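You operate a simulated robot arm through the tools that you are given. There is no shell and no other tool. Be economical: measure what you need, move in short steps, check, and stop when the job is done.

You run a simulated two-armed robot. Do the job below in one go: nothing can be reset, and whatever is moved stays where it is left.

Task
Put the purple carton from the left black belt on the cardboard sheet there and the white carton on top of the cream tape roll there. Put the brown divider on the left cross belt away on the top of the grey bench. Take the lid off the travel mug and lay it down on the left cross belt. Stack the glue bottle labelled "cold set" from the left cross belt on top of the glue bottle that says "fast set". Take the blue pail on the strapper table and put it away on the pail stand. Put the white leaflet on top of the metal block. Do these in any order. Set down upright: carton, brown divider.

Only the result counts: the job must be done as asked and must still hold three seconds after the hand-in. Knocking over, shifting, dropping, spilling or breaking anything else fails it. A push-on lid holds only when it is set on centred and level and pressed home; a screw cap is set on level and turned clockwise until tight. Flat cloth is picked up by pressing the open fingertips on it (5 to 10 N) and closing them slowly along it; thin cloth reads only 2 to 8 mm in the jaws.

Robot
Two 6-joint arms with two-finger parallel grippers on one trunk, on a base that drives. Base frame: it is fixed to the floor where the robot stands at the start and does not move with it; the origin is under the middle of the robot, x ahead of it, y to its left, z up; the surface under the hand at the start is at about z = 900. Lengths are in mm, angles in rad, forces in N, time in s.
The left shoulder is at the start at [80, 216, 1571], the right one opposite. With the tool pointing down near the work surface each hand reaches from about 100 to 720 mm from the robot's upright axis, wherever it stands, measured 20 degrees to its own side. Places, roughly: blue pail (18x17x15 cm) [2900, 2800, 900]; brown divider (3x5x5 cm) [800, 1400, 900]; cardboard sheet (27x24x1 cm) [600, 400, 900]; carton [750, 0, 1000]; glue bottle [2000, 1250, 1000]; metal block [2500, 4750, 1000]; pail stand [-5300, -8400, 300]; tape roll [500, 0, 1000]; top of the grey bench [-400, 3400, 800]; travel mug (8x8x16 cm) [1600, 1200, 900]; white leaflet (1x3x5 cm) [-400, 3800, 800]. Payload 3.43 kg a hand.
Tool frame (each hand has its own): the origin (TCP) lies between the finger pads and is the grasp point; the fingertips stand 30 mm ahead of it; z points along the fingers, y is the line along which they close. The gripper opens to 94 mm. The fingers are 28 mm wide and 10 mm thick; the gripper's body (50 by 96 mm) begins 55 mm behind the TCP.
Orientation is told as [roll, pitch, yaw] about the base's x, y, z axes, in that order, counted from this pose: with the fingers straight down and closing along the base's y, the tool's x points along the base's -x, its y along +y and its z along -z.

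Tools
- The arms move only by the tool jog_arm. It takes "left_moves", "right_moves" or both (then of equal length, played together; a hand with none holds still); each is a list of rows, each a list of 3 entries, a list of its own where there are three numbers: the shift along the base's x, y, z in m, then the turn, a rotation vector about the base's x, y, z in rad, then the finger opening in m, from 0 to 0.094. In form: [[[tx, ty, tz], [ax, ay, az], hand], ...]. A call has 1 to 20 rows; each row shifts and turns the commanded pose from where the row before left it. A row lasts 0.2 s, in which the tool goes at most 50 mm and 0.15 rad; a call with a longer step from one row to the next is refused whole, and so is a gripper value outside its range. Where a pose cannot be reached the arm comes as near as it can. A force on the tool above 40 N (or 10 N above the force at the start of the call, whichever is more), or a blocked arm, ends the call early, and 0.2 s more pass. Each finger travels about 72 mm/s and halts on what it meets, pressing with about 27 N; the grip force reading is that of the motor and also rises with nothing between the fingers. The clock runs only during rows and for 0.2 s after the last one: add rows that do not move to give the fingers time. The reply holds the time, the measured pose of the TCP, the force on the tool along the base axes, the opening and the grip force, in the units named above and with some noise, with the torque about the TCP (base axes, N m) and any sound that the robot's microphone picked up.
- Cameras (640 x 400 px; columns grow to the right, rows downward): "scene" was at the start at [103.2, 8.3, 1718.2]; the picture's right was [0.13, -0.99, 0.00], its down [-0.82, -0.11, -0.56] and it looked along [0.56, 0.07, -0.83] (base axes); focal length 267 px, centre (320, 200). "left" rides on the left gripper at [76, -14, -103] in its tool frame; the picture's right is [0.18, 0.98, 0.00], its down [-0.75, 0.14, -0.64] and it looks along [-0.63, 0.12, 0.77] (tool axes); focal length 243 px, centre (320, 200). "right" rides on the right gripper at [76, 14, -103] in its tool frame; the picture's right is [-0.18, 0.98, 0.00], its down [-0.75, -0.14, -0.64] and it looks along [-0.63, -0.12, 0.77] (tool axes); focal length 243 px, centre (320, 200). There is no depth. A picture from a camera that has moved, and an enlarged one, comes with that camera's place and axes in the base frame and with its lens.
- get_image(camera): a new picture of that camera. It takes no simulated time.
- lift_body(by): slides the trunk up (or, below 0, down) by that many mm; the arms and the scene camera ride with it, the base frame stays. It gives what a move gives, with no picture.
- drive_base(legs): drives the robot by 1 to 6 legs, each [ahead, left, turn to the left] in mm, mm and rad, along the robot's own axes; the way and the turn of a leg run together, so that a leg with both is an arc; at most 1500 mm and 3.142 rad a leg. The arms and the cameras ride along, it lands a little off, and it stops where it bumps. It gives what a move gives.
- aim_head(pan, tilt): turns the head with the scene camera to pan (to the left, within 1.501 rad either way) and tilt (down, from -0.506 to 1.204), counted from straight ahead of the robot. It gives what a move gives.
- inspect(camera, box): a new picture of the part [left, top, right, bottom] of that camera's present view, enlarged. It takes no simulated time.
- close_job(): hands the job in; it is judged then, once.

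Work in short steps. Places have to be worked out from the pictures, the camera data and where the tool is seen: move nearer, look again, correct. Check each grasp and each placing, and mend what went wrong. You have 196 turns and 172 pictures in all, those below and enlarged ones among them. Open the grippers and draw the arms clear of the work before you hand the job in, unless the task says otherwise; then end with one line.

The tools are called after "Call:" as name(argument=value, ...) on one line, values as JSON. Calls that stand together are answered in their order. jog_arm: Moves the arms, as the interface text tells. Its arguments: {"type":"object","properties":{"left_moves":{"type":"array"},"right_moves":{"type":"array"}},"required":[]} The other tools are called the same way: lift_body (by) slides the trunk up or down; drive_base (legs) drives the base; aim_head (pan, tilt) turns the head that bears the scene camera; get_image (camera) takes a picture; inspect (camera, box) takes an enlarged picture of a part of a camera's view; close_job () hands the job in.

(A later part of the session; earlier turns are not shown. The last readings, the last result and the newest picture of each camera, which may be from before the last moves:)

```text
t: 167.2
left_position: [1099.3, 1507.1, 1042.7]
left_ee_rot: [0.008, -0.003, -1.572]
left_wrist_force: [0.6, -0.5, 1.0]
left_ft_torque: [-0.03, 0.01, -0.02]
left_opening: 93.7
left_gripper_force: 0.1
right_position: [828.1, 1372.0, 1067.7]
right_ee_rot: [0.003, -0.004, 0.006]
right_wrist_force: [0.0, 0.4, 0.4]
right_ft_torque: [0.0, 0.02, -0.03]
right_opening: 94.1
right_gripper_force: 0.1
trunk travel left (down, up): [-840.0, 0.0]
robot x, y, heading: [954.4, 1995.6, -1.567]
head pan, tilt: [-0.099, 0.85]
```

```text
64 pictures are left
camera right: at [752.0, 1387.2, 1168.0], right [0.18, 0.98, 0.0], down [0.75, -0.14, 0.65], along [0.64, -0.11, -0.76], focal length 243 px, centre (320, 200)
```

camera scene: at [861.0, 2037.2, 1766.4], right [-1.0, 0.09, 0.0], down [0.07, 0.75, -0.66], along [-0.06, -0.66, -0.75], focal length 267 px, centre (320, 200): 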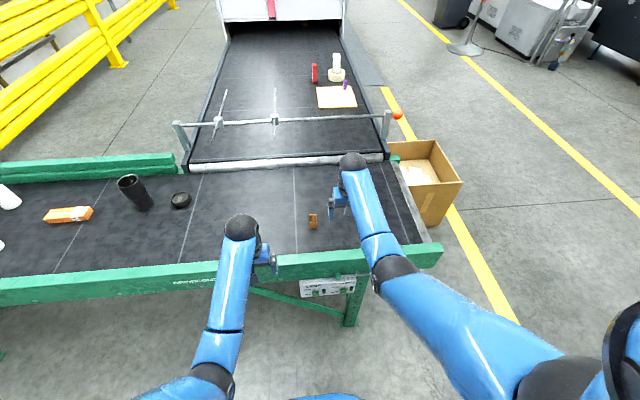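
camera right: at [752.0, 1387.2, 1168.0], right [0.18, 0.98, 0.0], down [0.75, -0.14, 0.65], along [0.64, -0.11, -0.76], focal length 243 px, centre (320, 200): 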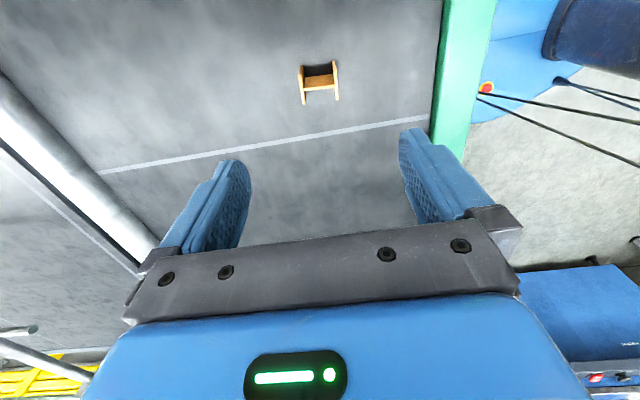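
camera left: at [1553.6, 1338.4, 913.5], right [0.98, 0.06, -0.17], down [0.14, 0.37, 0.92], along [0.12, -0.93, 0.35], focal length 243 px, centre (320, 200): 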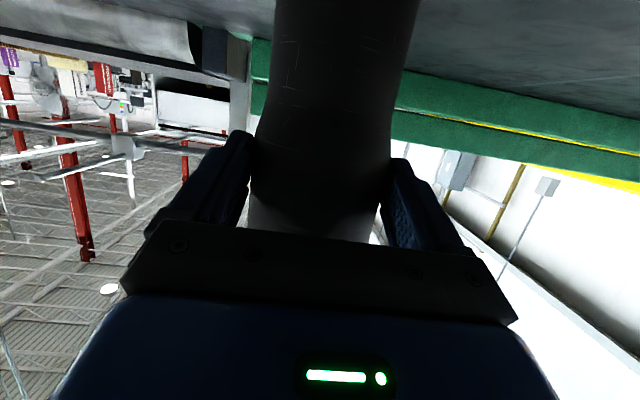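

Centre confirmed (825.6,1375.8). Lower the trunk 100 mm (keeps the arm off its outer limit), then descend and grip.

Call:
lift_body(by=-100)

Call:
jog_arm(right_moves=[[[-0.002, 0.004, -0.02], [0, 0, 0], 0.094], [[0, 0, -0.03], [0, 0, 0], 0.094], [[0, 0, -0.02], [0, 0, 0], 0.094], [[0, 0, 0], [0, 0, 0], 0.07], [[0, 0, 0], [0, 0, 0], 0.05], [[0, 0, 0], [0, 0, 0], 0.035], [[0, 0, 0], [0, 0, 0], 0.025], [[0, 0, 0], [0, 0, 0], 0.025]])

Call:
get_image(camera="right")

```text
t: 168.6
left_position: [1100.6, 1507.5, 943.3]
left_ee_rot: [0.008, -0.002, -1.571]
left_wrist_force: [-0.9, 1.1, 0.2]
left_ft_torque: [-0.03, 0.0, -0.02]
left_opening: 93.9
left_gripper_force: 0.0
right_position: [828.8, 1373.0, 966.0]
right_ee_rot: [0.001, -0.004, 0.002]
right_wrist_force: [0.2, 0.4, 0.1]
right_ft_torque: [0.03, 0.01, -0.01]
right_opening: 94.2
right_gripper_force: 0.0
trunk travel left (down, up): [-740.0, 100.0]
robot x, y, heading: [957.4, 1994.4, -1.569]
head pan, tilt: [-0.099, 0.85]
```

```text
t: 170.4
left_position: [1100.2, 1507.0, 943.0]
left_ee_rot: [0.008, -0.002, -1.571]
left_wrist_force: [-0.5, 0.0, -0.6]
left_ft_torque: [-0.01, -0.05, 0.03]
left_opening: 94.3
left_gripper_force: 0.1
right_position: [825.6, 1376.0, 896.9]
right_ee_rot: [0.002, -0.004, 0.004]
right_wrist_force: [-0.4, -1.1, -0.4]
right_ft_torque: [-0.02, -0.01, 0.03]
right_opening: 42.1
right_gripper_force: 26.6
trunk travel left (down, up): [-740.0, 100.0]
robot x, y, heading: [955.9, 1995.0, -1.561]
head pan, tilt: [-0.099, 0.85]
```

```text
63 pictures are left
camera right: at [750.0, 1391.8, 997.7], right [0.18, 0.98, 0.0], down [0.75, -0.14, 0.65], along [0.64, -0.12, -0.76], focal length 243 px, centre (320, 200)
```

right: 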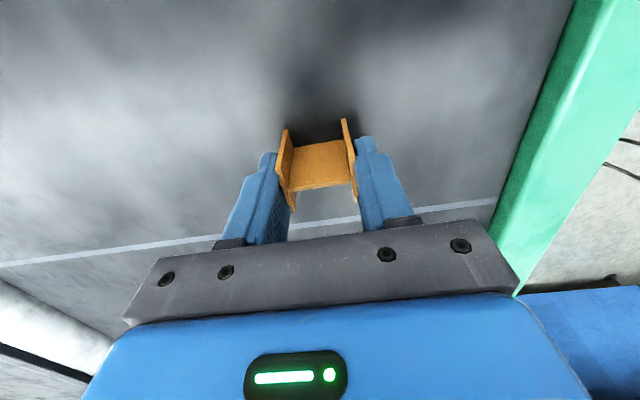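

Gripped (42 mm). Lift, raise the trunk, back off and turn toward the grey bench.

Call:
jog_arm(right_moves=[[[0, 0, 0.03], [0, 0, 0], 0.025], [[0, 0, 0.04], [0, 0, 0], 0.025], [[0, 0, 0.03], [0, 0, 0], 0.025]])

Call:
lift_body(by=60)

Call:
drive_base(legs=[[-520, 0, 0], [0, 0, -1.575], [0, -800, 0]])

Call:
aim_head(pan=0, tilt=0.6)

Call:
get_image(camera="scene")

```text
t: 171.2
left_position: [1100.1, 1507.7, 943.2]
left_ee_rot: [0.008, -0.003, -1.57]
left_wrist_force: [0.8, -0.9, 0.1]
left_ft_torque: [0.01, -0.02, 0.01]
left_opening: 94.2
left_gripper_force: 0.0
right_position: [826.0, 1377.7, 996.7]
right_ee_rot: [0.002, -0.005, 0.003]
right_wrist_force: [-0.2, -0.3, 0.5]
right_ft_torque: [-0.01, 0.01, -0.02]
right_opening: 42.0
right_gripper_force: 27.0
trunk travel left (down, up): [-740.0, 100.0]
robot x, y, heading: [960.4, 1996.5, -1.569]
head pan, tilt: [-0.099, 0.85]
```

```text
t: 172.2
left_position: [1099.6, 1507.3, 1003.0]
left_ee_rot: [0.01, -0.001, -1.572]
left_wrist_force: [0.5, 0.4, 0.1]
left_ft_torque: [0.02, -0.05, 0.02]
left_opening: 93.9
left_gripper_force: 0.0
right_position: [826.8, 1375.4, 1056.0]
right_ee_rot: [0.002, -0.004, 0.004]
right_wrist_force: [-0.6, 0.1, 0.2]
right_ft_torque: [-0.01, -0.01, -0.02]
right_opening: 41.8
right_gripper_force: 27.1
trunk travel left (down, up): [-800.0, 40.0]
robot x, y, heading: [959.2, 1997.5, -1.568]
head pan, tilt: [-0.099, 0.85]
```

```text
t: 182.9
left_position: [470.6, 3171.2, 1003.3]
left_ee_rot: [0.008, -0.002, 3.128]
left_wrist_force: [-0.8, 0.3, -0.3]
left_ft_torque: [0.03, -0.01, -0.02]
left_opening: 94.1
left_gripper_force: 0.1
right_position: [343.7, 3446.6, 1057.4]
right_ee_rot: [0.003, -0.003, -1.58]
right_wrist_force: [-0.3, 0.0, 0.1]
right_ft_torque: [-0.01, -0.01, 0.0]
right_opening: 42.0
right_gripper_force: 26.6
trunk travel left (down, up): [-800.0, 40.0]
robot x, y, heading: [959.4, 3307.5, 3.131]
head pan, tilt: [-0.099, 0.85]
```

```text
t: 183.7
left_position: [470.4, 3171.2, 1003.3]
left_ee_rot: [0.011, -0.002, 3.127]
left_wrist_force: [0.0, -1.0, 0.6]
left_ft_torque: [0.01, 0.02, 0.01]
left_opening: 93.6
left_gripper_force: 0.1
right_position: [343.8, 3448.3, 1058.5]
right_ee_rot: [0.001, -0.004, -1.582]
right_wrist_force: [0.0, -0.1, 0.0]
right_ft_torque: [-0.03, 0.01, -0.03]
right_opening: 42.0
right_gripper_force: 27.9
trunk travel left (down, up): [-800.0, 40.0]
robot x, y, heading: [959.2, 3310.2, 3.128]
head pan, tilt: [0.0, 0.6]
```

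```text
62 pictures are left
camera scene: at [845.4, 3308.9, 1747.2], right [0.01, 1.0, 0.0], down [0.57, -0.01, -0.82], along [-0.82, 0.01, -0.57], focal length 267 px, centre (320, 200)
```

scene: 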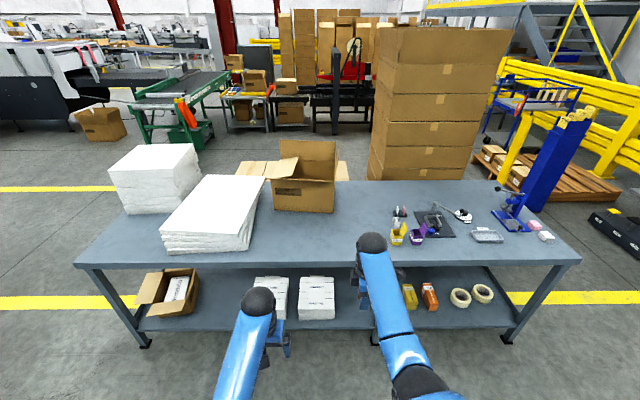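

Clear spot on the bench near (-150,3400). Zoom to find the leaflet.

Call:
inspect(camera="scene", box=[380, 180, 560, 260])

```text
3.56 times, centred on (470, 220) of scene
camera zoom: at [845.4, 3308.9, 1747.2], right [0.01, 1.0, 0.0], down [0.57, -0.01, -0.82], along [-0.82, 0.01, -0.57], focal length 948 px, centre (-213, 129)
```

zoom: 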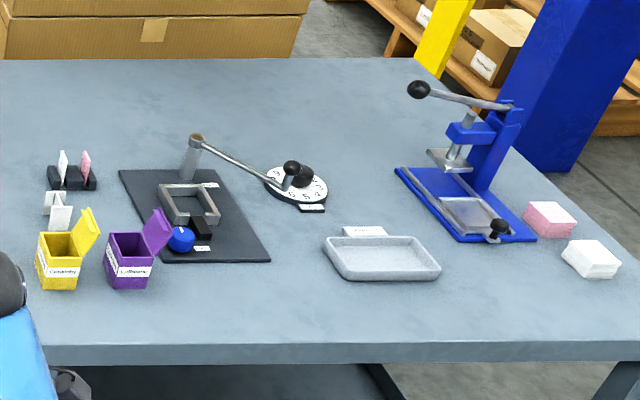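

White leaflet is likely the one standing in the black holder near (-374,3769). First the divider: drive to the bench and check.

Call:
drive_base(legs=[[600, 0, 0.01]])

Call:
aim_head(pan=-0.2, tilt=0.85)

Call:
get_image(camera="scene")

```text
t: 187.1
left_position: [-130.6, 3170.3, 1003.8]
left_ee_rot: [0.011, -0.004, 3.138]
left_wrist_force: [-0.4, 0.0, 1.0]
left_ft_torque: [0.0, 0.0, 0.01]
left_opening: 93.9
left_gripper_force: 0.2
right_position: [-260.1, 3444.3, 1058.4]
right_ee_rot: [0.001, -0.005, -1.574]
right_wrist_force: [1.1, 0.0, -0.7]
right_ft_torque: [0.01, 0.0, 0.01]
right_opening: 41.9
right_gripper_force: 26.2
trunk travel left (down, up): [-800.0, 40.0]
robot x, y, heading: [359.3, 3312.1, 3.145]
head pan, tilt: [0.0, 0.6]
```

```text
t: 187.8
left_position: [-132.2, 3170.6, 1003.3]
left_ee_rot: [0.008, -0.002, 3.137]
left_wrist_force: [0.6, -0.6, 0.3]
left_ft_torque: [0.03, -0.02, 0.01]
left_opening: 94.0
left_gripper_force: 0.1
right_position: [-261.6, 3445.9, 1056.8]
right_ee_rot: [0.001, -0.006, -1.571]
right_wrist_force: [0.7, -0.5, -0.5]
right_ft_torque: [-0.04, -0.01, 0.0]
right_opening: 42.2
right_gripper_force: 27.4
trunk travel left (down, up): [-800.0, 40.0]
robot x, y, heading: [358.6, 3314.6, 3.139]
head pan, tilt: [-0.201, 0.85]
```

```text
60 pictures are left
camera scene: at [253.1, 3326.9, 1726.4], right [0.2, 0.98, 0.0], down [0.74, -0.15, -0.66], along [-0.65, 0.13, -0.75], focal length 267 px, centre (320, 200)
```

scene: 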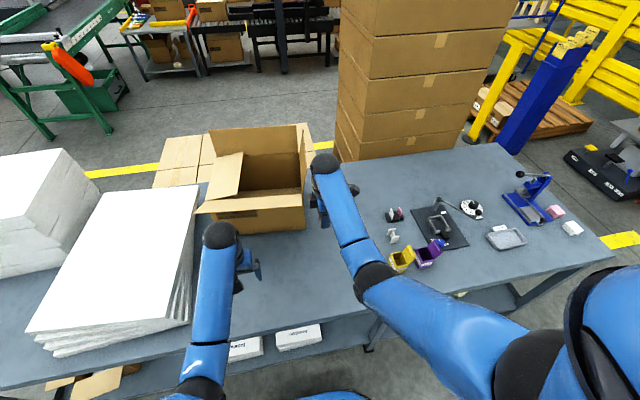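

Spot (-261,3446) is clear of the open carton. Lower the trunk 100 and then the arm toward the bench top.

Call:
lift_body(by=-100)

Call:
jog_arm(right_moves=[[[0.01, 0, -0.03], [0, 0, 0], 0.025], [[0.01, 0, -0.03], [0, 0, 0], 0.025], [[0, 0, -0.025], [0, 0, 0], 0.025], [[0, 0, -0.01], [0, 0, 0], 0.025]])

Call:
get_image(camera="right")

```text
t: 189.2
left_position: [-131.6, 3170.3, 902.6]
left_ee_rot: [0.009, -0.003, 3.138]
left_wrist_force: [0.1, -1.1, -0.1]
left_ft_torque: [-0.01, -0.01, 0.01]
left_opening: 94.1
left_gripper_force: 0.0
right_position: [-261.6, 3444.3, 957.0]
right_ee_rot: [0.001, -0.007, -1.572]
right_wrist_force: [-0.6, -0.6, 0.0]
right_ft_torque: [0.02, -0.03, 0.02]
right_opening: 41.8
right_gripper_force: 27.3
trunk travel left (down, up): [-700.0, 140.0]
robot x, y, heading: [362.1, 3313.6, 3.139]
head pan, tilt: [-0.201, 0.85]
```

```text
t: 190.2
left_position: [-131.6, 3170.8, 902.1]
left_ee_rot: [0.009, -0.001, 3.139]
left_wrist_force: [-0.1, 1.0, -0.1]
left_ft_torque: [0.02, -0.01, 0.0]
left_opening: 94.0
left_gripper_force: 0.0
right_position: [-242.3, 3445.3, 862.0]
right_ee_rot: [0.0, -0.003, -1.571]
right_wrist_force: [0.4, -1.0, 0.2]
right_ft_torque: [0.02, -0.02, -0.03]
right_opening: 42.0
right_gripper_force: 27.4
trunk travel left (down, up): [-700.0, 140.0]
robot x, y, heading: [358.3, 3312.2, 3.142]
head pan, tilt: [-0.201, 0.85]
```

```text
59 pictures are left
camera right: at [-226.2, 3522.5, 963.5], right [0.98, -0.19, 0.0], down [-0.14, -0.75, 0.65], along [-0.12, -0.63, -0.76], focal length 243 px, centre (320, 200)
```

right: 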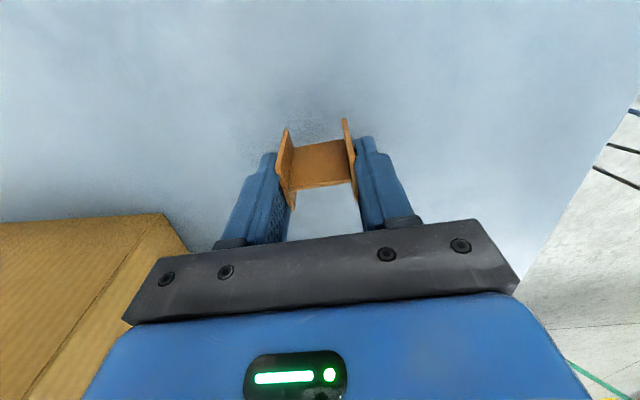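

Lower in small steps to contact.

Call:
jog_arm(right_moves=[[[0, 0, -0.008], [0, 0, 0], 0.025], [[0, 0, -0.005], [0, 0, 0], 0.025], [[0, 0, -0.003], [0, 0, 0], 0.025], [[0, 0, -0.003], [0, 0, 0], 0.025], [[0, 0, -0.002], [0, 0, 0], 0.025], [[0, 0, -0.002], [0, 0, 0], 0.025], [[0, 0, 0], [0, 0, 0], 0.025]])

```text
t: 191.8
left_position: [-130.7, 3170.2, 904.9]
left_ee_rot: [0.009, -0.004, 3.139]
left_wrist_force: [-0.6, -0.3, -0.3]
left_ft_torque: [-0.01, -0.02, 0.02]
left_opening: 94.0
left_gripper_force: 0.1
right_position: [-242.4, 3444.6, 841.6]
right_ee_rot: [-0.002, -0.004, -1.572]
right_wrist_force: [-3.4, 1.3, 25.5]
right_ft_torque: [-0.04, -0.01, -0.02]
right_opening: 42.3
right_gripper_force: 27.1
trunk travel left (down, up): [-700.0, 140.0]
robot x, y, heading: [355.4, 3311.9, 3.139]
head pan, tilt: [-0.201, 0.85]
```

Contact. Ease, open, rise, and check.

Call:
jog_arm(right_moves=[[[0, 0, 0.002], [0, 0, 0], 0.025], [[0, 0, 0], [0, 0, 0], 0.05], [[0, 0, 0], [0, 0, 0], 0.07], [[0, 0, 0], [0, 0, 0], 0.08], [[0, 0, 0.03], [0, 0, 0], 0.08], [[0, 0, 0.04], [0, 0, 0], 0.08], [[0, 0, 0.03], [0, 0, 0], 0.094]])

Call:
get_image(camera="right")

```text
t: 193.4
left_position: [-131.1, 3170.1, 903.1]
left_ee_rot: [0.009, -0.003, 3.138]
left_wrist_force: [0.7, 0.3, 0.7]
left_ft_torque: [-0.02, 0.01, -0.03]
left_opening: 93.7
left_gripper_force: 0.0
right_position: [-241.4, 3446.5, 940.5]
right_ee_rot: [0.001, -0.005, -1.573]
right_wrist_force: [-0.2, 0.2, -0.4]
right_ft_torque: [-0.01, 0.01, -0.02]
right_opening: 94.0
right_gripper_force: 0.1
trunk travel left (down, up): [-700.0, 140.0]
robot x, y, heading: [358.0, 3314.3, 3.141]
head pan, tilt: [-0.201, 0.85]
```

```text
58 pictures are left
camera right: at [-226.5, 3523.2, 1042.3], right [0.98, -0.19, 0.0], down [-0.14, -0.75, 0.65], along [-0.12, -0.63, -0.76], focal length 243 px, centre (320, 200)
```

right: 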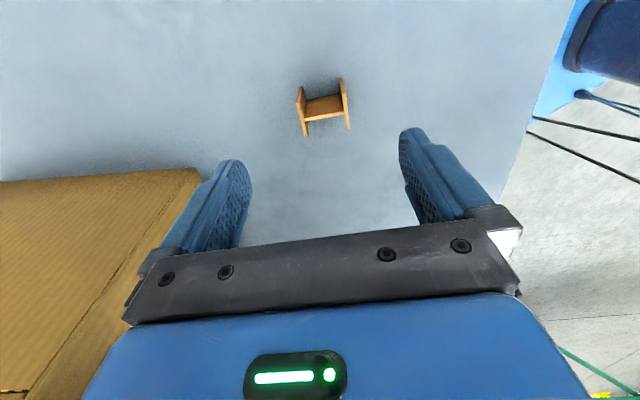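

Divider stands on the bench. Raise, move right toward the leaflet and look.

Call:
lift_body(by=100)

Call:
drive_base(legs=[[0, -330, 0], [70, 0, 0]])

Call:
get_image(camera="right")

Call:
get_image(camera="scene")

```text
t: 194.7
left_position: [-132.2, 3170.4, 1004.0]
left_ee_rot: [0.011, -0.004, 3.137]
left_wrist_force: [-0.5, 0.3, -0.1]
left_ft_torque: [-0.03, -0.01, 0.01]
left_opening: 94.0
left_gripper_force: 0.0
right_position: [-241.9, 3445.4, 1040.7]
right_ee_rot: [0.001, -0.004, -1.572]
right_wrist_force: [-0.1, 0.6, 0.3]
right_ft_torque: [-0.03, -0.04, -0.01]
right_opening: 94.0
right_gripper_force: 0.1
trunk travel left (down, up): [-800.0, 40.0]
robot x, y, heading: [358.1, 3311.1, 3.135]
head pan, tilt: [-0.201, 0.85]
```

```text
t: 197.5
left_position: [-191.6, 3497.5, 1008.0]
left_ee_rot: [0.008, -0.011, 3.137]
left_wrist_force: [0.8, -0.2, -0.7]
left_ft_torque: [-0.01, 0.06, 0.04]
left_opening: 94.1
left_gripper_force: 0.0
right_position: [-300.9, 3773.4, 1046.8]
right_ee_rot: [-0.009, -0.004, -1.572]
right_wrist_force: [0.9, -0.2, 0.1]
right_ft_torque: [-0.03, 0.05, 0.0]
right_opening: 93.8
right_gripper_force: 0.1
trunk travel left (down, up): [-800.0, 40.0]
robot x, y, heading: [287.4, 3645.3, 3.138]
head pan, tilt: [-0.201, 0.85]
```

```text
57 pictures are left
camera right: at [-284.5, 3850.6, 1148.2], right [0.98, -0.19, -0.01], down [-0.14, -0.75, 0.65], along [-0.13, -0.63, -0.76], focal length 243 px, centre (320, 200)
```

right: 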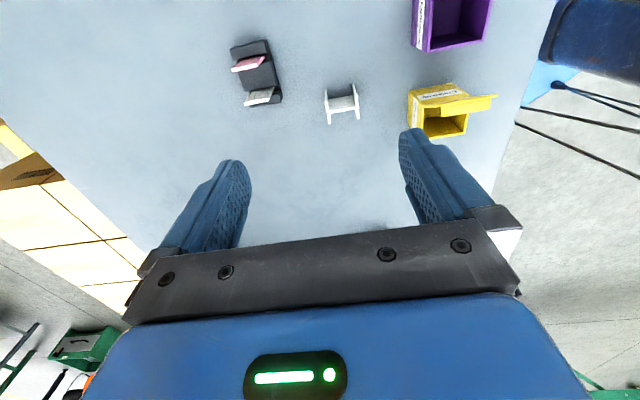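

```text
56 pictures are left
camera scene: at [201.1, 3653.9, 1727.7], right [0.2, 0.98, 0.0], down [0.73, -0.15, -0.67], along [-0.66, 0.13, -0.74], focal length 267 px, centre (320, 200)
```

scene: 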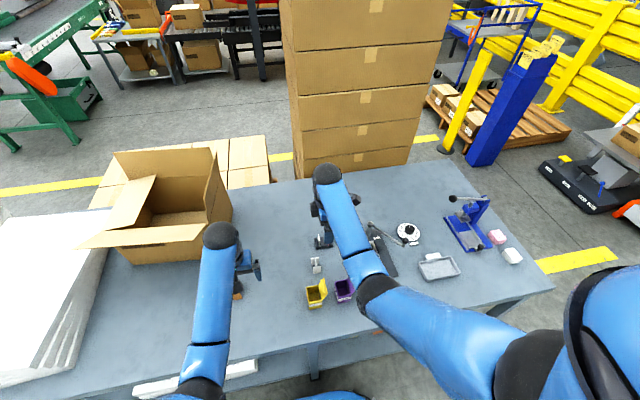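

The black holder carries a pink and a white leaflet. Zoom.

Call:
inspect(camera="right", box=[215, 25, 305, 120])

```text
4.21 times, centred on (260, 72) of right
camera zoom: at [-284.5, 3850.6, 1148.2], right [0.98, -0.19, -0.01], down [-0.14, -0.75, 0.65], along [-0.13, -0.63, -0.76], focal length 1022 px, centre (573, 737)
```

zoom: 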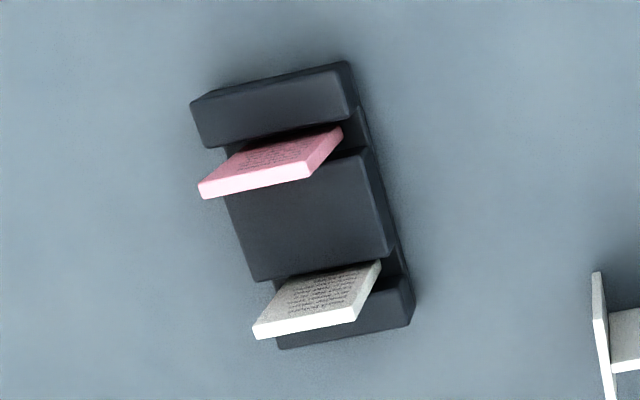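

White leaflet stands in the slot, plane along x, near (-380,3774), top ≈865; pink is ~34 mm away in +y. Rotate the hand to close along y and move over it with a narrow opening.

Call:
jog_arm(right_moves=[[[-0.01, 0, 0], [0, 0, -0.143], 0.09], [[-0.01, 0, 0], [0, 0, -0.143], 0.08], [[-0.01, 0, 0], [0, 0, -0.143], 0.07], [[-0.01, 0, 0], [0, 0, -0.143], 0.06], [[-0.01, 0, 0], [0, 0, -0.143], 0.05], [[-0.01, 0, 0], [0, 0, -0.143], 0.045], [[-0.01, 0, 0], [0, 0, -0.143], 0.04], [[-0.005, 0, 0], [0, 0, -0.143], 0.04], [[0, 0, 0], [0, 0, -0.143], 0.04], [[0, 0, 0], [0, 0, -0.143], 0.04], [[0, 0, 0], [0, 0, -0.14], 0.04], [[0, 0, 0], [0, 0, 0], 0.04]])

Call:
get_image(camera="right")

```text
t: 200.1
left_position: [-199.6, 3499.5, 1002.2]
left_ee_rot: [0.011, -0.001, 3.137]
left_wrist_force: [-1.8, 0.4, 0.0]
left_ft_torque: [0.02, 0.02, -0.01]
left_opening: 94.1
left_gripper_force: 0.0
right_position: [-384.7, 3774.5, 1040.5]
right_ee_rot: [0.001, -0.007, 3.139]
right_wrist_force: [-0.5, -0.1, -1.0]
right_ft_torque: [-0.02, 0.03, 0.0]
right_opening: 39.9
right_gripper_force: 0.2
trunk travel left (down, up): [-800.0, 40.0]
robot x, y, heading: [288.2, 3642.4, 3.141]
head pan, tilt: [-0.201, 0.85]
```

```text
54 pictures are left
camera right: at [-307.6, 3760.6, 1142.0], right [-0.19, -0.98, 0.0], down [-0.75, 0.14, 0.65], along [-0.63, 0.12, -0.76], focal length 243 px, centre (320, 200)
```

right: 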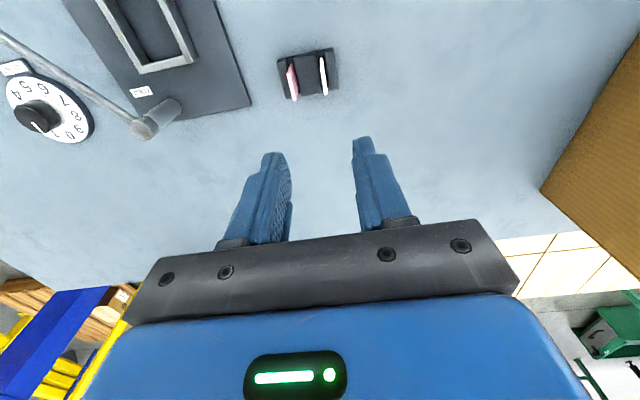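

Call:
inspect(camera="right", box=[270, 35, 350, 110])

```text
5.33 times, centred on (310, 72) of right
camera zoom: at [-307.6, 3760.6, 1142.0], right [-0.19, -0.98, 0.0], down [-0.75, 0.14, 0.65], along [-0.63, 0.12, -0.76], focal length 1294 px, centre (373, 880)
```

zoom: 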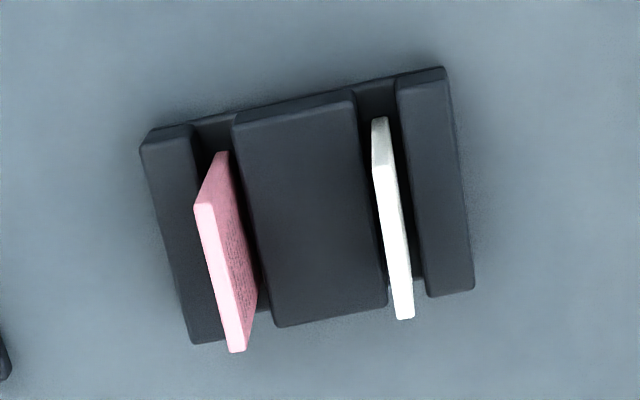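

Leaflet centre ≈(-376,3770), top ≈863. Move the left hand clear of the divider, align the right hand, then lower the trunk 130.

Call:
jog_arm(right_moves=[[[0.004, -0.003, 0], [0, 0, 0], 0.04], [[0.004, -0.002, 0], [0, 0, 0], 0.04], [[0, 0, 0], [0, 0, 0], 0.04]], left_moves=[[[0.03, 0, 0], [0, 0, 0], 0.094], [[0.03, 0, 0], [0, 0, 0], 0.094], [[0.03, 0, 0], [0, 0, 0], 0.094]])

Call:
lift_body(by=-110)

Call:
get_image(camera="right")

```text
t: 200.9
left_position: [-109.0, 3499.1, 1003.2]
left_ee_rot: [0.009, -0.005, 3.135]
left_wrist_force: [-0.7, -0.7, 0.4]
left_ft_torque: [0.01, -0.01, 0.03]
left_opening: 94.1
left_gripper_force: 0.1
right_position: [-376.9, 3769.0, 1040.4]
right_ee_rot: [0.002, -0.004, 3.141]
right_wrist_force: [0.4, 0.0, -0.3]
right_ft_torque: [0.01, -0.01, -0.01]
right_opening: 40.2
right_gripper_force: 0.1
trunk travel left (down, up): [-800.0, 40.0]
robot x, y, heading: [286.9, 3643.0, 3.143]
head pan, tilt: [-0.201, 0.85]
```

```text
t: 202.3
left_position: [-111.1, 3499.0, 893.0]
left_ee_rot: [0.01, -0.005, 3.137]
left_wrist_force: [-0.7, 0.3, -0.2]
left_ft_torque: [0.0, 0.03, -0.04]
left_opening: 94.1
left_gripper_force: 0.1
right_position: [-377.1, 3768.3, 930.2]
right_ee_rot: [0.003, -0.006, -3.142]
right_wrist_force: [-1.0, 1.2, 0.3]
right_ft_torque: [0.02, 0.0, 0.0]
right_opening: 39.8
right_gripper_force: 0.1
trunk travel left (down, up): [-690.0, 150.0]
robot x, y, heading: [286.1, 3637.3, 3.139]
head pan, tilt: [-0.201, 0.85]
```

```text
52 pictures are left
camera right: at [-300.0, 3755.8, 1031.7], right [-0.18, -0.98, 0.0], down [-0.75, 0.14, 0.65], along [-0.63, 0.12, -0.76], focal length 243 px, centre (320, 200)
```

right: 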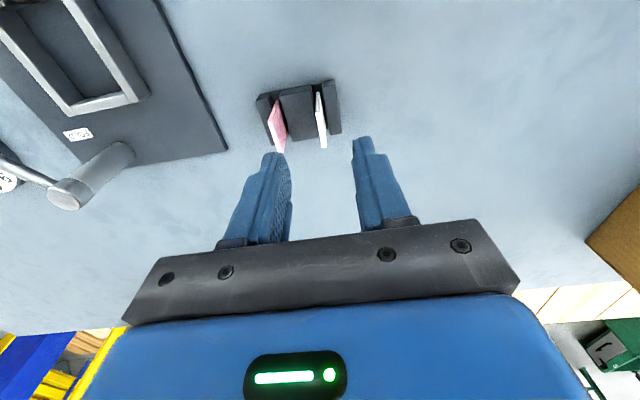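

Aligned in y. Narrow to 30 mm, descend to TCP≈862 and close.

Call:
jog_arm(right_moves=[[[0.004, 0, 0], [0, 0, 0], 0.03], [[0, 0, -0.025], [0, 0, 0], 0.03], [[0, 0, -0.025], [0, 0, 0], 0.03], [[0, 0, -0.017], [0, 0, 0], 0.03], [[0, 0, 0], [0, 0, 0], 0.02], [[0, 0, 0], [0, 0, 0], 0.01], [[0, 0, 0], [0, 0, 0], 0.0], [[0, 0, 0], [0, 0, 0], 0.0]])

Call:
get_image(camera="right")

```text
t: 204.1
left_position: [-111.5, 3498.0, 892.9]
left_ee_rot: [0.009, -0.005, 3.137]
left_wrist_force: [-0.1, 0.1, 0.0]
left_ft_torque: [0.03, 0.02, -0.03]
left_opening: 93.9
left_gripper_force: 0.1
right_position: [-374.4, 3769.4, 861.6]
right_ee_rot: [0.0, -0.006, -3.143]
right_wrist_force: [0.0, 0.0, 0.5]
right_ft_torque: [0.01, 0.0, 0.01]
right_opening: 1.0
right_gripper_force: 27.2
trunk travel left (down, up): [-690.0, 150.0]
robot x, y, heading: [288.0, 3642.6, 3.139]
head pan, tilt: [-0.201, 0.85]
```

```text
51 pictures are left
camera right: at [-296.8, 3756.5, 964.5], right [-0.18, -0.98, 0.0], down [-0.75, 0.14, 0.65], along [-0.63, 0.12, -0.76], focal length 243 px, centre (320, 200)
```

right: 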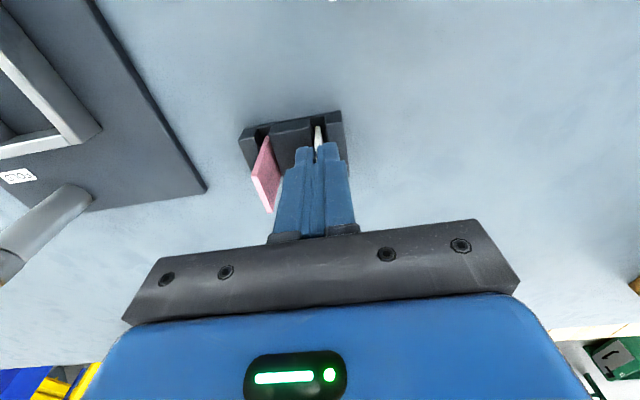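

Call:
inspect(camera="right", box=[240, 100, 390, 240])

```text
2.86 times, centred on (315, 170) of right
camera zoom: at [-296.8, 3756.5, 964.5], right [-0.18, -0.98, 0.0], down [-0.75, 0.14, 0.65], along [-0.63, 0.12, -0.76], focal length 693 px, centre (334, 286)
```

zoom: 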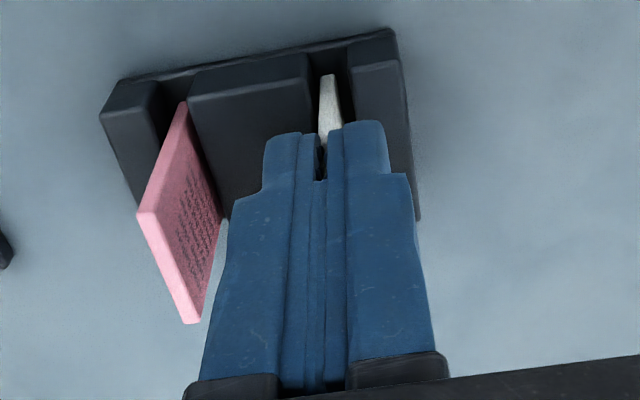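

Appears pinched. Lift gently and check.

Call:
jog_arm(right_moves=[[[0, 0, 0.015], [0, 0, 0], 0.0], [[0, 0, 0.02], [0, 0, 0], 0.0], [[0, 0, 0.02], [0, 0, 0], 0.0], [[0, 0, 0.02], [0, 0, 0], 0.0]])

Call:
inspect(camera="right", box=[220, 40, 420, 240])

```text
t: 205.1
left_position: [-110.6, 3497.7, 891.1]
left_ee_rot: [0.009, -0.005, 3.137]
left_wrist_force: [0.0, 0.0, -0.2]
left_ft_torque: [0.03, 0.01, -0.03]
left_opening: 94.3
left_gripper_force: 0.0
right_position: [-373.7, 3768.5, 938.7]
right_ee_rot: [0.0, -0.004, -3.142]
right_wrist_force: [-0.6, 0.3, 0.1]
right_ft_torque: [-0.03, -0.05, -0.03]
right_opening: 0.6
right_gripper_force: 26.4
trunk travel left (down, up): [-690.0, 150.0]
robot x, y, heading: [290.1, 3638.6, 3.142]
head pan, tilt: [-0.201, 0.85]
```

```text
2.00 times, centred on (320, 140) of right
camera zoom: at [-295.8, 3755.6, 1039.6], right [-0.18, -0.98, 0.0], down [-0.75, 0.14, 0.65], along [-0.63, 0.12, -0.76], focal length 485 px, centre (320, 320)
```

zoom: 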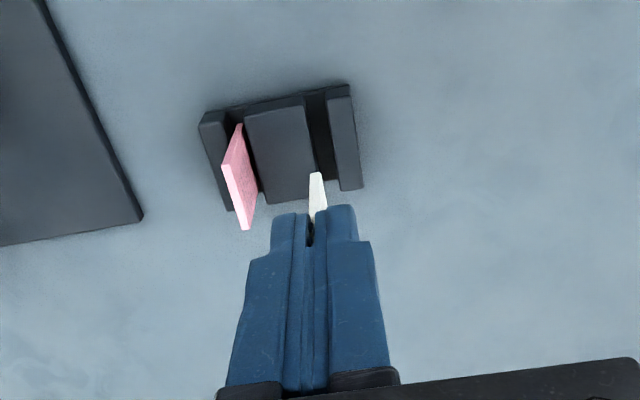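

Leaflet is held (bottom ≈48 mm below TCP). Raise the trunk, back away and turn around toward the metal block.

Call:
lift_body(by=150)

Call:
drive_base(legs=[[-650, 0, 0], [0, 0, -2.6]])

Call:
aim_head(pan=0.0, tilt=0.5)

Call:
get_image(camera="scene")

```text
t: 206.9
left_position: [-110.9, 3498.7, 1041.9]
left_ee_rot: [0.008, -0.003, 3.136]
left_wrist_force: [-0.6, -0.5, -0.6]
left_ft_torque: [0.01, -0.03, -0.02]
left_opening: 94.2
left_gripper_force: 0.0
right_position: [-373.1, 3767.7, 1087.1]
right_ee_rot: [0.002, -0.005, -3.142]
right_wrist_force: [-0.4, -0.1, 0.1]
right_ft_torque: [0.02, 0.02, 0.0]
right_opening: 0.6
right_gripper_force: 27.3
trunk travel left (down, up): [-840.0, 0.0]
robot x, y, heading: [290.0, 3637.9, 3.14]
head pan, tilt: [-0.201, 0.85]
```

```text
t: 216.6
left_position: [1207.3, 3972.1, 1042.4]
left_ee_rot: [0.01, -0.004, 0.547]
left_wrist_force: [-0.3, 0.2, 0.5]
left_ft_torque: [0.03, 0.01, -0.01]
left_opening: 94.1
left_gripper_force: 0.0
right_position: [1572.0, 3879.2, 1088.1]
right_ee_rot: [0.002, -0.004, 0.552]
right_wrist_force: [0.4, 0.1, -1.5]
right_ft_torque: [-0.02, 0.0, 0.0]
right_opening: 0.7
right_gripper_force: 27.1
trunk travel left (down, up): [-840.0, 0.0]
robot x, y, heading: [939.6, 3641.1, 0.555]
head pan, tilt: [-0.201, 0.85]
```

```text
t: 217.4
left_position: [1206.5, 3970.6, 1042.3]
left_ee_rot: [0.01, -0.004, 0.548]
left_wrist_force: [0.5, -0.2, 0.0]
left_ft_torque: [-0.01, 0.01, 0.01]
left_opening: 94.1
left_gripper_force: 0.0
right_position: [1573.8, 3879.2, 1088.9]
right_ee_rot: [0.002, -0.005, 0.553]
right_wrist_force: [-0.6, 0.2, 0.6]
right_ft_torque: [0.01, -0.01, -0.06]
right_opening: 0.7
right_gripper_force: 27.1
trunk travel left (down, up): [-840.0, 0.0]
robot x, y, heading: [940.4, 3640.9, 0.548]
head pan, tilt: [0.0, 0.499]
```

```text
48 pictures are left
camera scene: at [1046.9, 3702.5, 1796.3], right [0.52, -0.85, 0.0], down [-0.41, -0.25, -0.88], along [0.75, 0.46, -0.48], focal length 267 px, centre (320, 200)
```

scene: 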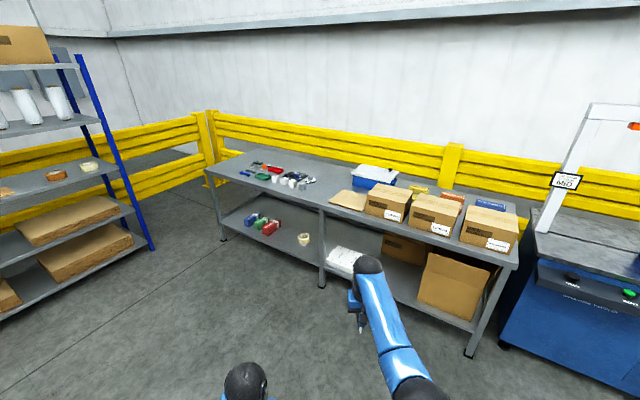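

Call:
inspect(camera="scene", box=[220, 145, 380, 215])

```text
4.00 times, centred on (300, 180) of scene
camera zoom: at [1046.9, 3702.5, 1796.3], right [0.52, -0.85, 0.0], down [-0.41, -0.25, -0.88], along [0.75, 0.46, -0.48], focal length 1066 px, centre (400, 280)
```

zoom: 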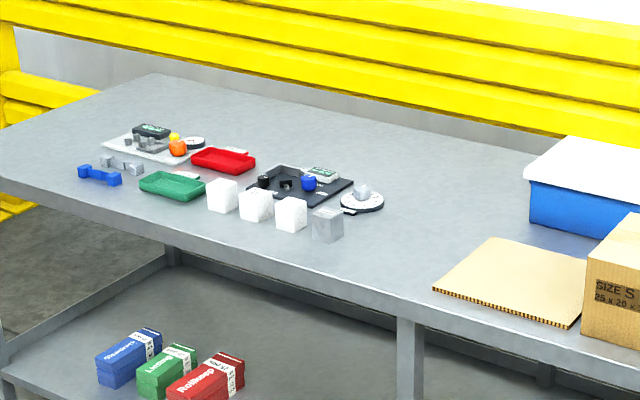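

The metal block is the grey cube at the end of a row of white ones, ≈(2521,4764) on a bench top near z≈900. Drive to face it.

Call:
drive_base(legs=[[0, 0, -0.55], [430, 611, 0], [430, 611, 0]])

Call:
aim_head(pan=-0.1, tilt=0.8)

Call:
get_image(camera="scene")

```text
t: 226.7
left_position: [2201.7, 4998.4, 1041.6]
left_ee_rot: [0.011, -0.004, -0.002]
left_wrist_force: [-0.7, -0.3, -0.2]
left_ft_torque: [0.01, -0.01, -0.02]
left_opening: 93.6
left_gripper_force: 0.1
right_position: [2464.9, 4727.3, 1088.1]
right_ee_rot: [0.0, -0.005, 0.001]
right_wrist_force: [0.4, -0.2, -0.1]
right_ft_torque: [0.0, -0.01, 0.0]
right_opening: 0.9
right_gripper_force: 27.1
trunk travel left (down, up): [-840.0, 0.0]
robot x, y, heading: [1803.9, 4857.3, 0.007]
head pan, tilt: [0.0, 0.499]
```

```text
t: 227.4
left_position: [2202.2, 4999.2, 1042.1]
left_ee_rot: [0.008, -0.004, -0.001]
left_wrist_force: [-0.7, 0.0, 0.0]
left_ft_torque: [0.01, 0.02, -0.02]
left_opening: 93.8
left_gripper_force: 0.1
right_position: [2466.5, 4729.3, 1088.5]
right_ee_rot: [0.003, -0.006, 0.002]
right_wrist_force: [0.2, -0.4, 0.4]
right_ft_torque: [0.01, -0.02, 0.02]
right_opening: 0.5
right_gripper_force: 26.7
trunk travel left (down, up): [-840.0, 0.0]
robot x, y, heading: [1804.4, 4856.9, 0.001]
head pan, tilt: [-0.099, 0.799]
```

```text
46 pictures are left
camera scene: at [1915.8, 4847.2, 1770.5], right [-0.1, -1.0, 0.0], down [-0.71, 0.07, -0.7], along [0.69, -0.07, -0.72], focal length 267 px, centre (320, 200)
```

scene: 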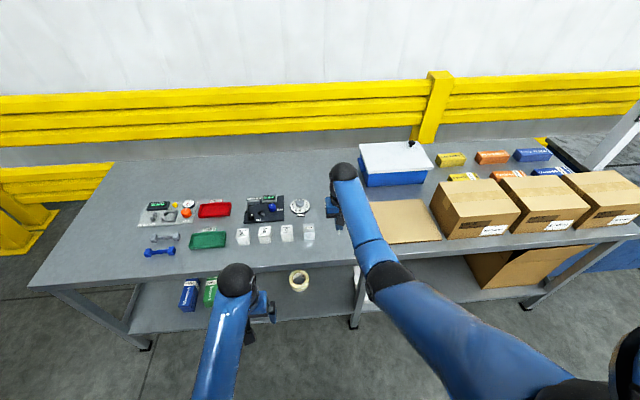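

Call:
inspect(camera="scene", box=[220, 180, 380, 280])

Call:
get_image(camera="right")

```text
4.00 times, centred on (300, 230) of scene
camera zoom: at [1915.8, 4847.2, 1770.5], right [-0.1, -1.0, 0.0], down [-0.71, 0.07, -0.7], along [0.69, -0.07, -0.72], focal length 1066 px, centre (400, 80)
```

zoom: 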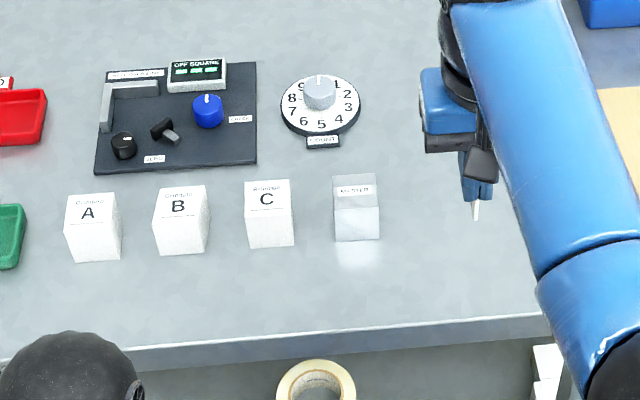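

```text
44 pictures are left
camera right: at [2390.0, 4744.1, 1189.3], right [0.18, 0.98, 0.0], down [0.75, -0.14, 0.65], along [0.63, -0.12, -0.76], focal length 243 px, centre (320, 200)
```

right: 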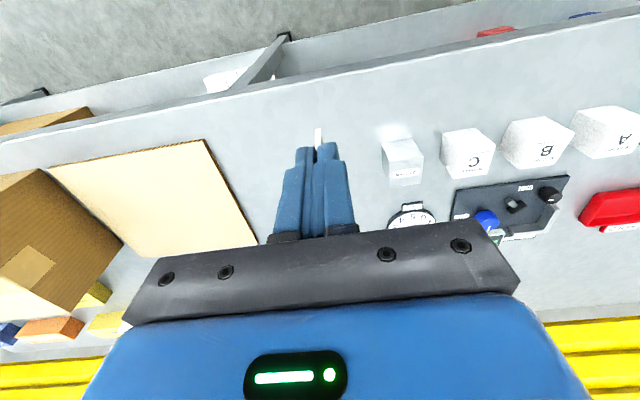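

The block ("MASTER") is at ≈(2561,4824). Plan: lay the leaflet flat on the free bench beside it, regrasp it by its long edges with the tool down, then place it flat on the block. Drive in and tilt the hand.

Call:
drive_base(legs=[[170, 0, 0]])

Call:
jog_arm(right_moves=[[[-0.035, -0.005, -0.02], [0.12, 0, 0], 0.0], [[-0.035, -0.005, -0.025], [0.12, 0, 0], 0.0], [[-0.025, -0.005, -0.03], [0.12, 0, 0], 0.0], [[0, 0, -0.03], [0.12, 0, 0], 0.0], [[0, 0, -0.02], [0.12, 0, 0], 0.0]])

Call:
get_image(camera="right")

```text
t: 228.9
left_position: [2368.3, 4999.2, 1043.9]
left_ee_rot: [0.009, -0.006, -0.002]
left_wrist_force: [-0.3, -0.3, 0.8]
left_ft_torque: [-0.02, -0.01, 0.0]
left_opening: 93.9
left_gripper_force: 0.1
right_position: [2633.1, 4730.7, 1090.2]
right_ee_rot: [0.002, -0.008, 0.005]
right_wrist_force: [1.0, 0.3, 0.5]
right_ft_torque: [0.01, -0.01, 0.0]
right_opening: 0.8
right_gripper_force: 26.6
trunk travel left (down, up): [-840.0, 0.0]
robot x, y, heading: [1972.0, 4857.1, 0.001]
head pan, tilt: [-0.099, 0.799]
```

```text
t: 230.1
left_position: [2371.5, 4998.8, 1041.7]
left_ee_rot: [0.01, -0.003, -0.002]
left_wrist_force: [0.2, -0.8, -0.6]
left_ft_torque: [0.0, -0.04, -0.07]
left_opening: 94.2
left_gripper_force: 0.0
right_position: [2541.3, 4715.1, 961.8]
right_ee_rot: [0.604, -0.007, 0.001]
right_wrist_force: [1.2, -0.5, 0.3]
right_ft_torque: [0.02, -0.01, -0.02]
right_opening: 0.7
right_gripper_force: 26.6
trunk travel left (down, up): [-840.0, 0.0]
robot x, y, heading: [1967.4, 4858.2, 0.0]
head pan, tilt: [-0.099, 0.799]
```

```text
43 pictures are left
camera right: at [2465.2, 4669.4, 1053.3], right [0.18, 0.81, 0.56], down [0.75, -0.48, 0.45], along [0.64, 0.34, -0.69], focal length 243 px, centre (320, 200)
```

right: 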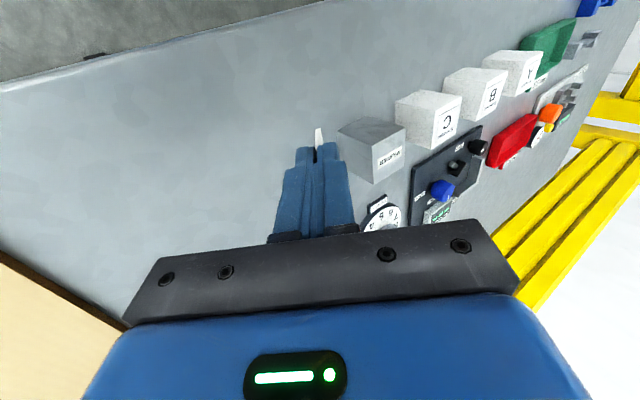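

Lower slowly until the leaflet edge touches the bench.

Call:
jog_arm(right_moves=[[[0, 0, -0.01], [0, 0, 0], 0.0], [[0, 0, -0.006], [0, 0, 0], 0.0], [[0, 0, -0.003], [0, 0, 0], 0.0], [[0, 0, -0.003], [0, 0, 0], 0.0], [[0, 0, -0.003], [0, 0, 0], 0.0], [[0, 0, 0], [0, 0, 0], 0.0]])

```text
t: 231.5
left_position: [2371.3, 4999.3, 1041.3]
left_ee_rot: [0.008, -0.003, -0.001]
left_wrist_force: [0.0, -0.3, 0.6]
left_ft_torque: [-0.03, -0.01, 0.02]
left_opening: 94.1
left_gripper_force: 0.0
right_position: [2540.8, 4714.9, 937.5]
right_ee_rot: [0.602, -0.005, -0.001]
right_wrist_force: [-0.2, 0.2, 0.2]
right_ft_torque: [0.01, 0.01, -0.02]
right_opening: 0.5
right_gripper_force: 26.9
trunk travel left (down, up): [-840.0, 0.0]
robot x, y, heading: [1968.5, 4857.0, 0.005]
head pan, tilt: [-0.099, 0.799]
```

Call:
jog_arm(right_moves=[[[0, 0, -0.002], [0, 0, 0], 0.0], [[0, 0, -0.002], [0, 0, 0], 0.0], [[0, 0, -0.002], [0, 0, 0], 0.0], [[0, 0, -0.002], [0, 0, 0], 0.0], [[0, 0, -0.002], [0, 0, 0], 0.0], [[0, 0, 0], [0, 0, 0], 0.0]])

Call:
inspect(camera="right", box=[240, 80, 440, 220])

```text
t: 232.9
left_position: [2370.9, 4999.7, 1041.6]
left_ee_rot: [0.009, -0.002, -0.002]
left_wrist_force: [0.3, 0.3, -0.1]
left_ft_torque: [0.01, 0.01, -0.02]
left_opening: 94.2
left_gripper_force: 0.0
right_position: [2541.0, 4715.2, 928.1]
right_ee_rot: [0.602, -0.006, 0.0]
right_wrist_force: [0.1, -0.4, 0.0]
right_ft_torque: [0.01, 0.01, 0.04]
right_opening: 0.6
right_gripper_force: 27.0
trunk travel left (down, up): [-840.0, 0.0]
robot x, y, heading: [1972.4, 4856.9, 0.001]
head pan, tilt: [-0.099, 0.799]
```

```text
2.86 times, centred on (340, 150) of right
camera zoom: at [2464.8, 4670.0, 1019.4], right [0.18, 0.81, 0.56], down [0.75, -0.48, 0.45], along [0.63, 0.34, -0.7], focal length 693 px, centre (263, 343)
```

zoom: 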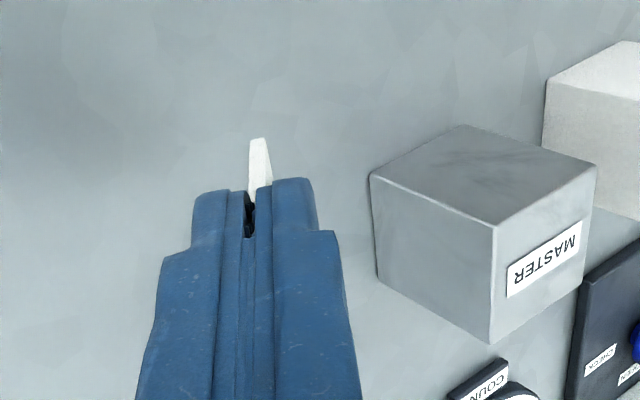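

Still above the surface; continue.

Call:
jog_arm(right_moves=[[[0, 0, -0.003], [0, 0, 0], 0.0], [[0, 0, -0.003], [0, 0, 0], 0.0], [[0, 0, -0.003], [0, 0, 0], 0.0], [[0, 0, -0.003], [0, 0, 0], 0.0], [[0, 0, -0.003], [0, 0, 0], 0.0], [[0, 0, 0], [0, 0, 0], 0.0]])

```text
t: 234.3
left_position: [2370.9, 4999.7, 1042.0]
left_ee_rot: [0.009, -0.004, -0.001]
left_wrist_force: [-0.7, -0.6, 0.6]
left_ft_torque: [0.02, 0.0, 0.01]
left_opening: 94.0
left_gripper_force: 0.0
right_position: [2540.8, 4715.3, 912.3]
right_ee_rot: [0.603, -0.005, -0.001]
right_wrist_force: [-0.2, -0.3, 0.1]
right_ft_torque: [-0.02, 0.01, 0.04]
right_opening: 0.5
right_gripper_force: 27.5
trunk travel left (down, up): [-840.0, 0.0]
robot x, y, heading: [1975.8, 4853.8, -0.002]
head pan, tilt: [-0.099, 0.799]
```

Call:
jog_arm(right_moves=[[[0, 0, -0.003], [0, 0, 0], 0.0], [[0, 0, -0.003], [0, 0, 0], 0.0], [[0, 0, -0.003], [0, 0, 0], 0.0], [[0, 0, -0.003], [0, 0, 0], 0.0], [[0, 0, -0.003], [0, 0, 0], 0.0], [[0, 0, -0.003], [0, 0, 0], 0.0], [[0, 0, 0], [0, 0, 0], 0.0]])

Call:
inspect(camera="right", box=[240, 80, 440, 220])

```text
t: 235.9
left_position: [2370.0, 4999.0, 1042.7]
left_ee_rot: [0.009, -0.005, -0.002]
left_wrist_force: [0.4, 0.2, -0.1]
left_ft_torque: [0.01, 0.01, -0.02]
left_opening: 94.0
left_gripper_force: 0.1
right_position: [2541.6, 4715.4, 897.2]
right_ee_rot: [0.602, -0.011, -0.002]
right_wrist_force: [0.9, -4.0, 18.2]
right_ft_torque: [0.38, -0.1, -0.07]
right_opening: 0.9
right_gripper_force: 26.7
trunk travel left (down, up): [-840.0, 0.0]
robot x, y, heading: [1972.1, 4857.1, 0.003]
head pan, tilt: [-0.099, 0.799]
```

```text
2.86 times, centred on (340, 150) of right
camera zoom: at [2464.5, 4669.1, 988.6], right [0.18, 0.81, 0.56], down [0.75, -0.48, 0.46], along [0.64, 0.34, -0.69], focal length 693 px, centre (263, 343)
```

zoom: 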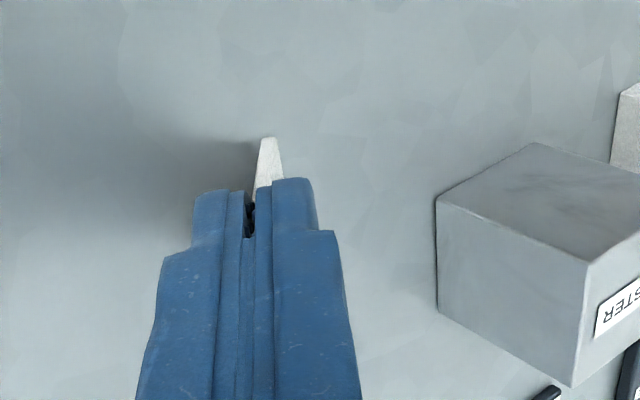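

Contact: bench top ≈857. Open slightly and withdraw along the tool axis.

Call:
jog_arm(right_moves=[[[0, 0, 0], [0, 0, 0], 0.008], [[0, 0, 0], [0, 0, 0], 0.014], [[0, -0.008, 0.014], [0, 0, 0], 0.016], [[0, -0.015, 0.022], [0, 0, 0], 0.016], [[0, -0.017, 0.025], [0, 0, 0], 0.016], [[0, -0.017, 0.025], [0, 0, 0], 0.016]])

Call:
get_image(camera="right")

```text
t: 237.3
left_position: [2371.3, 4999.7, 1041.8]
left_ee_rot: [0.008, -0.003, -0.002]
left_wrist_force: [0.5, 0.6, 0.2]
left_ft_torque: [-0.03, 0.02, 0.0]
left_opening: 94.0
left_gripper_force: 0.1
right_position: [2541.5, 4657.5, 980.1]
right_ee_rot: [0.602, -0.005, 0.001]
right_wrist_force: [0.7, 0.0, 0.1]
right_ft_torque: [0.0, -0.03, 0.02]
right_opening: 16.0
right_gripper_force: 0.1
trunk travel left (down, up): [-840.0, 0.0]
robot x, y, heading: [1969.3, 4854.6, -0.0]
head pan, tilt: [-0.099, 0.799]
```

```text
40 pictures are left
camera right: at [2464.9, 4612.3, 1072.6], right [0.18, 0.81, 0.56], down [0.75, -0.48, 0.45], along [0.63, 0.34, -0.7], focal length 243 px, centre (320, 200)
```

right: 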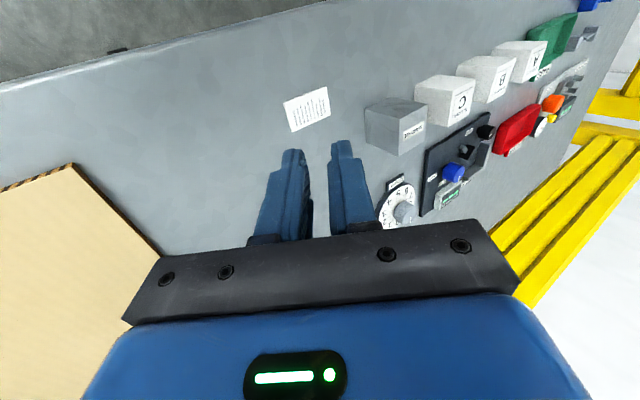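

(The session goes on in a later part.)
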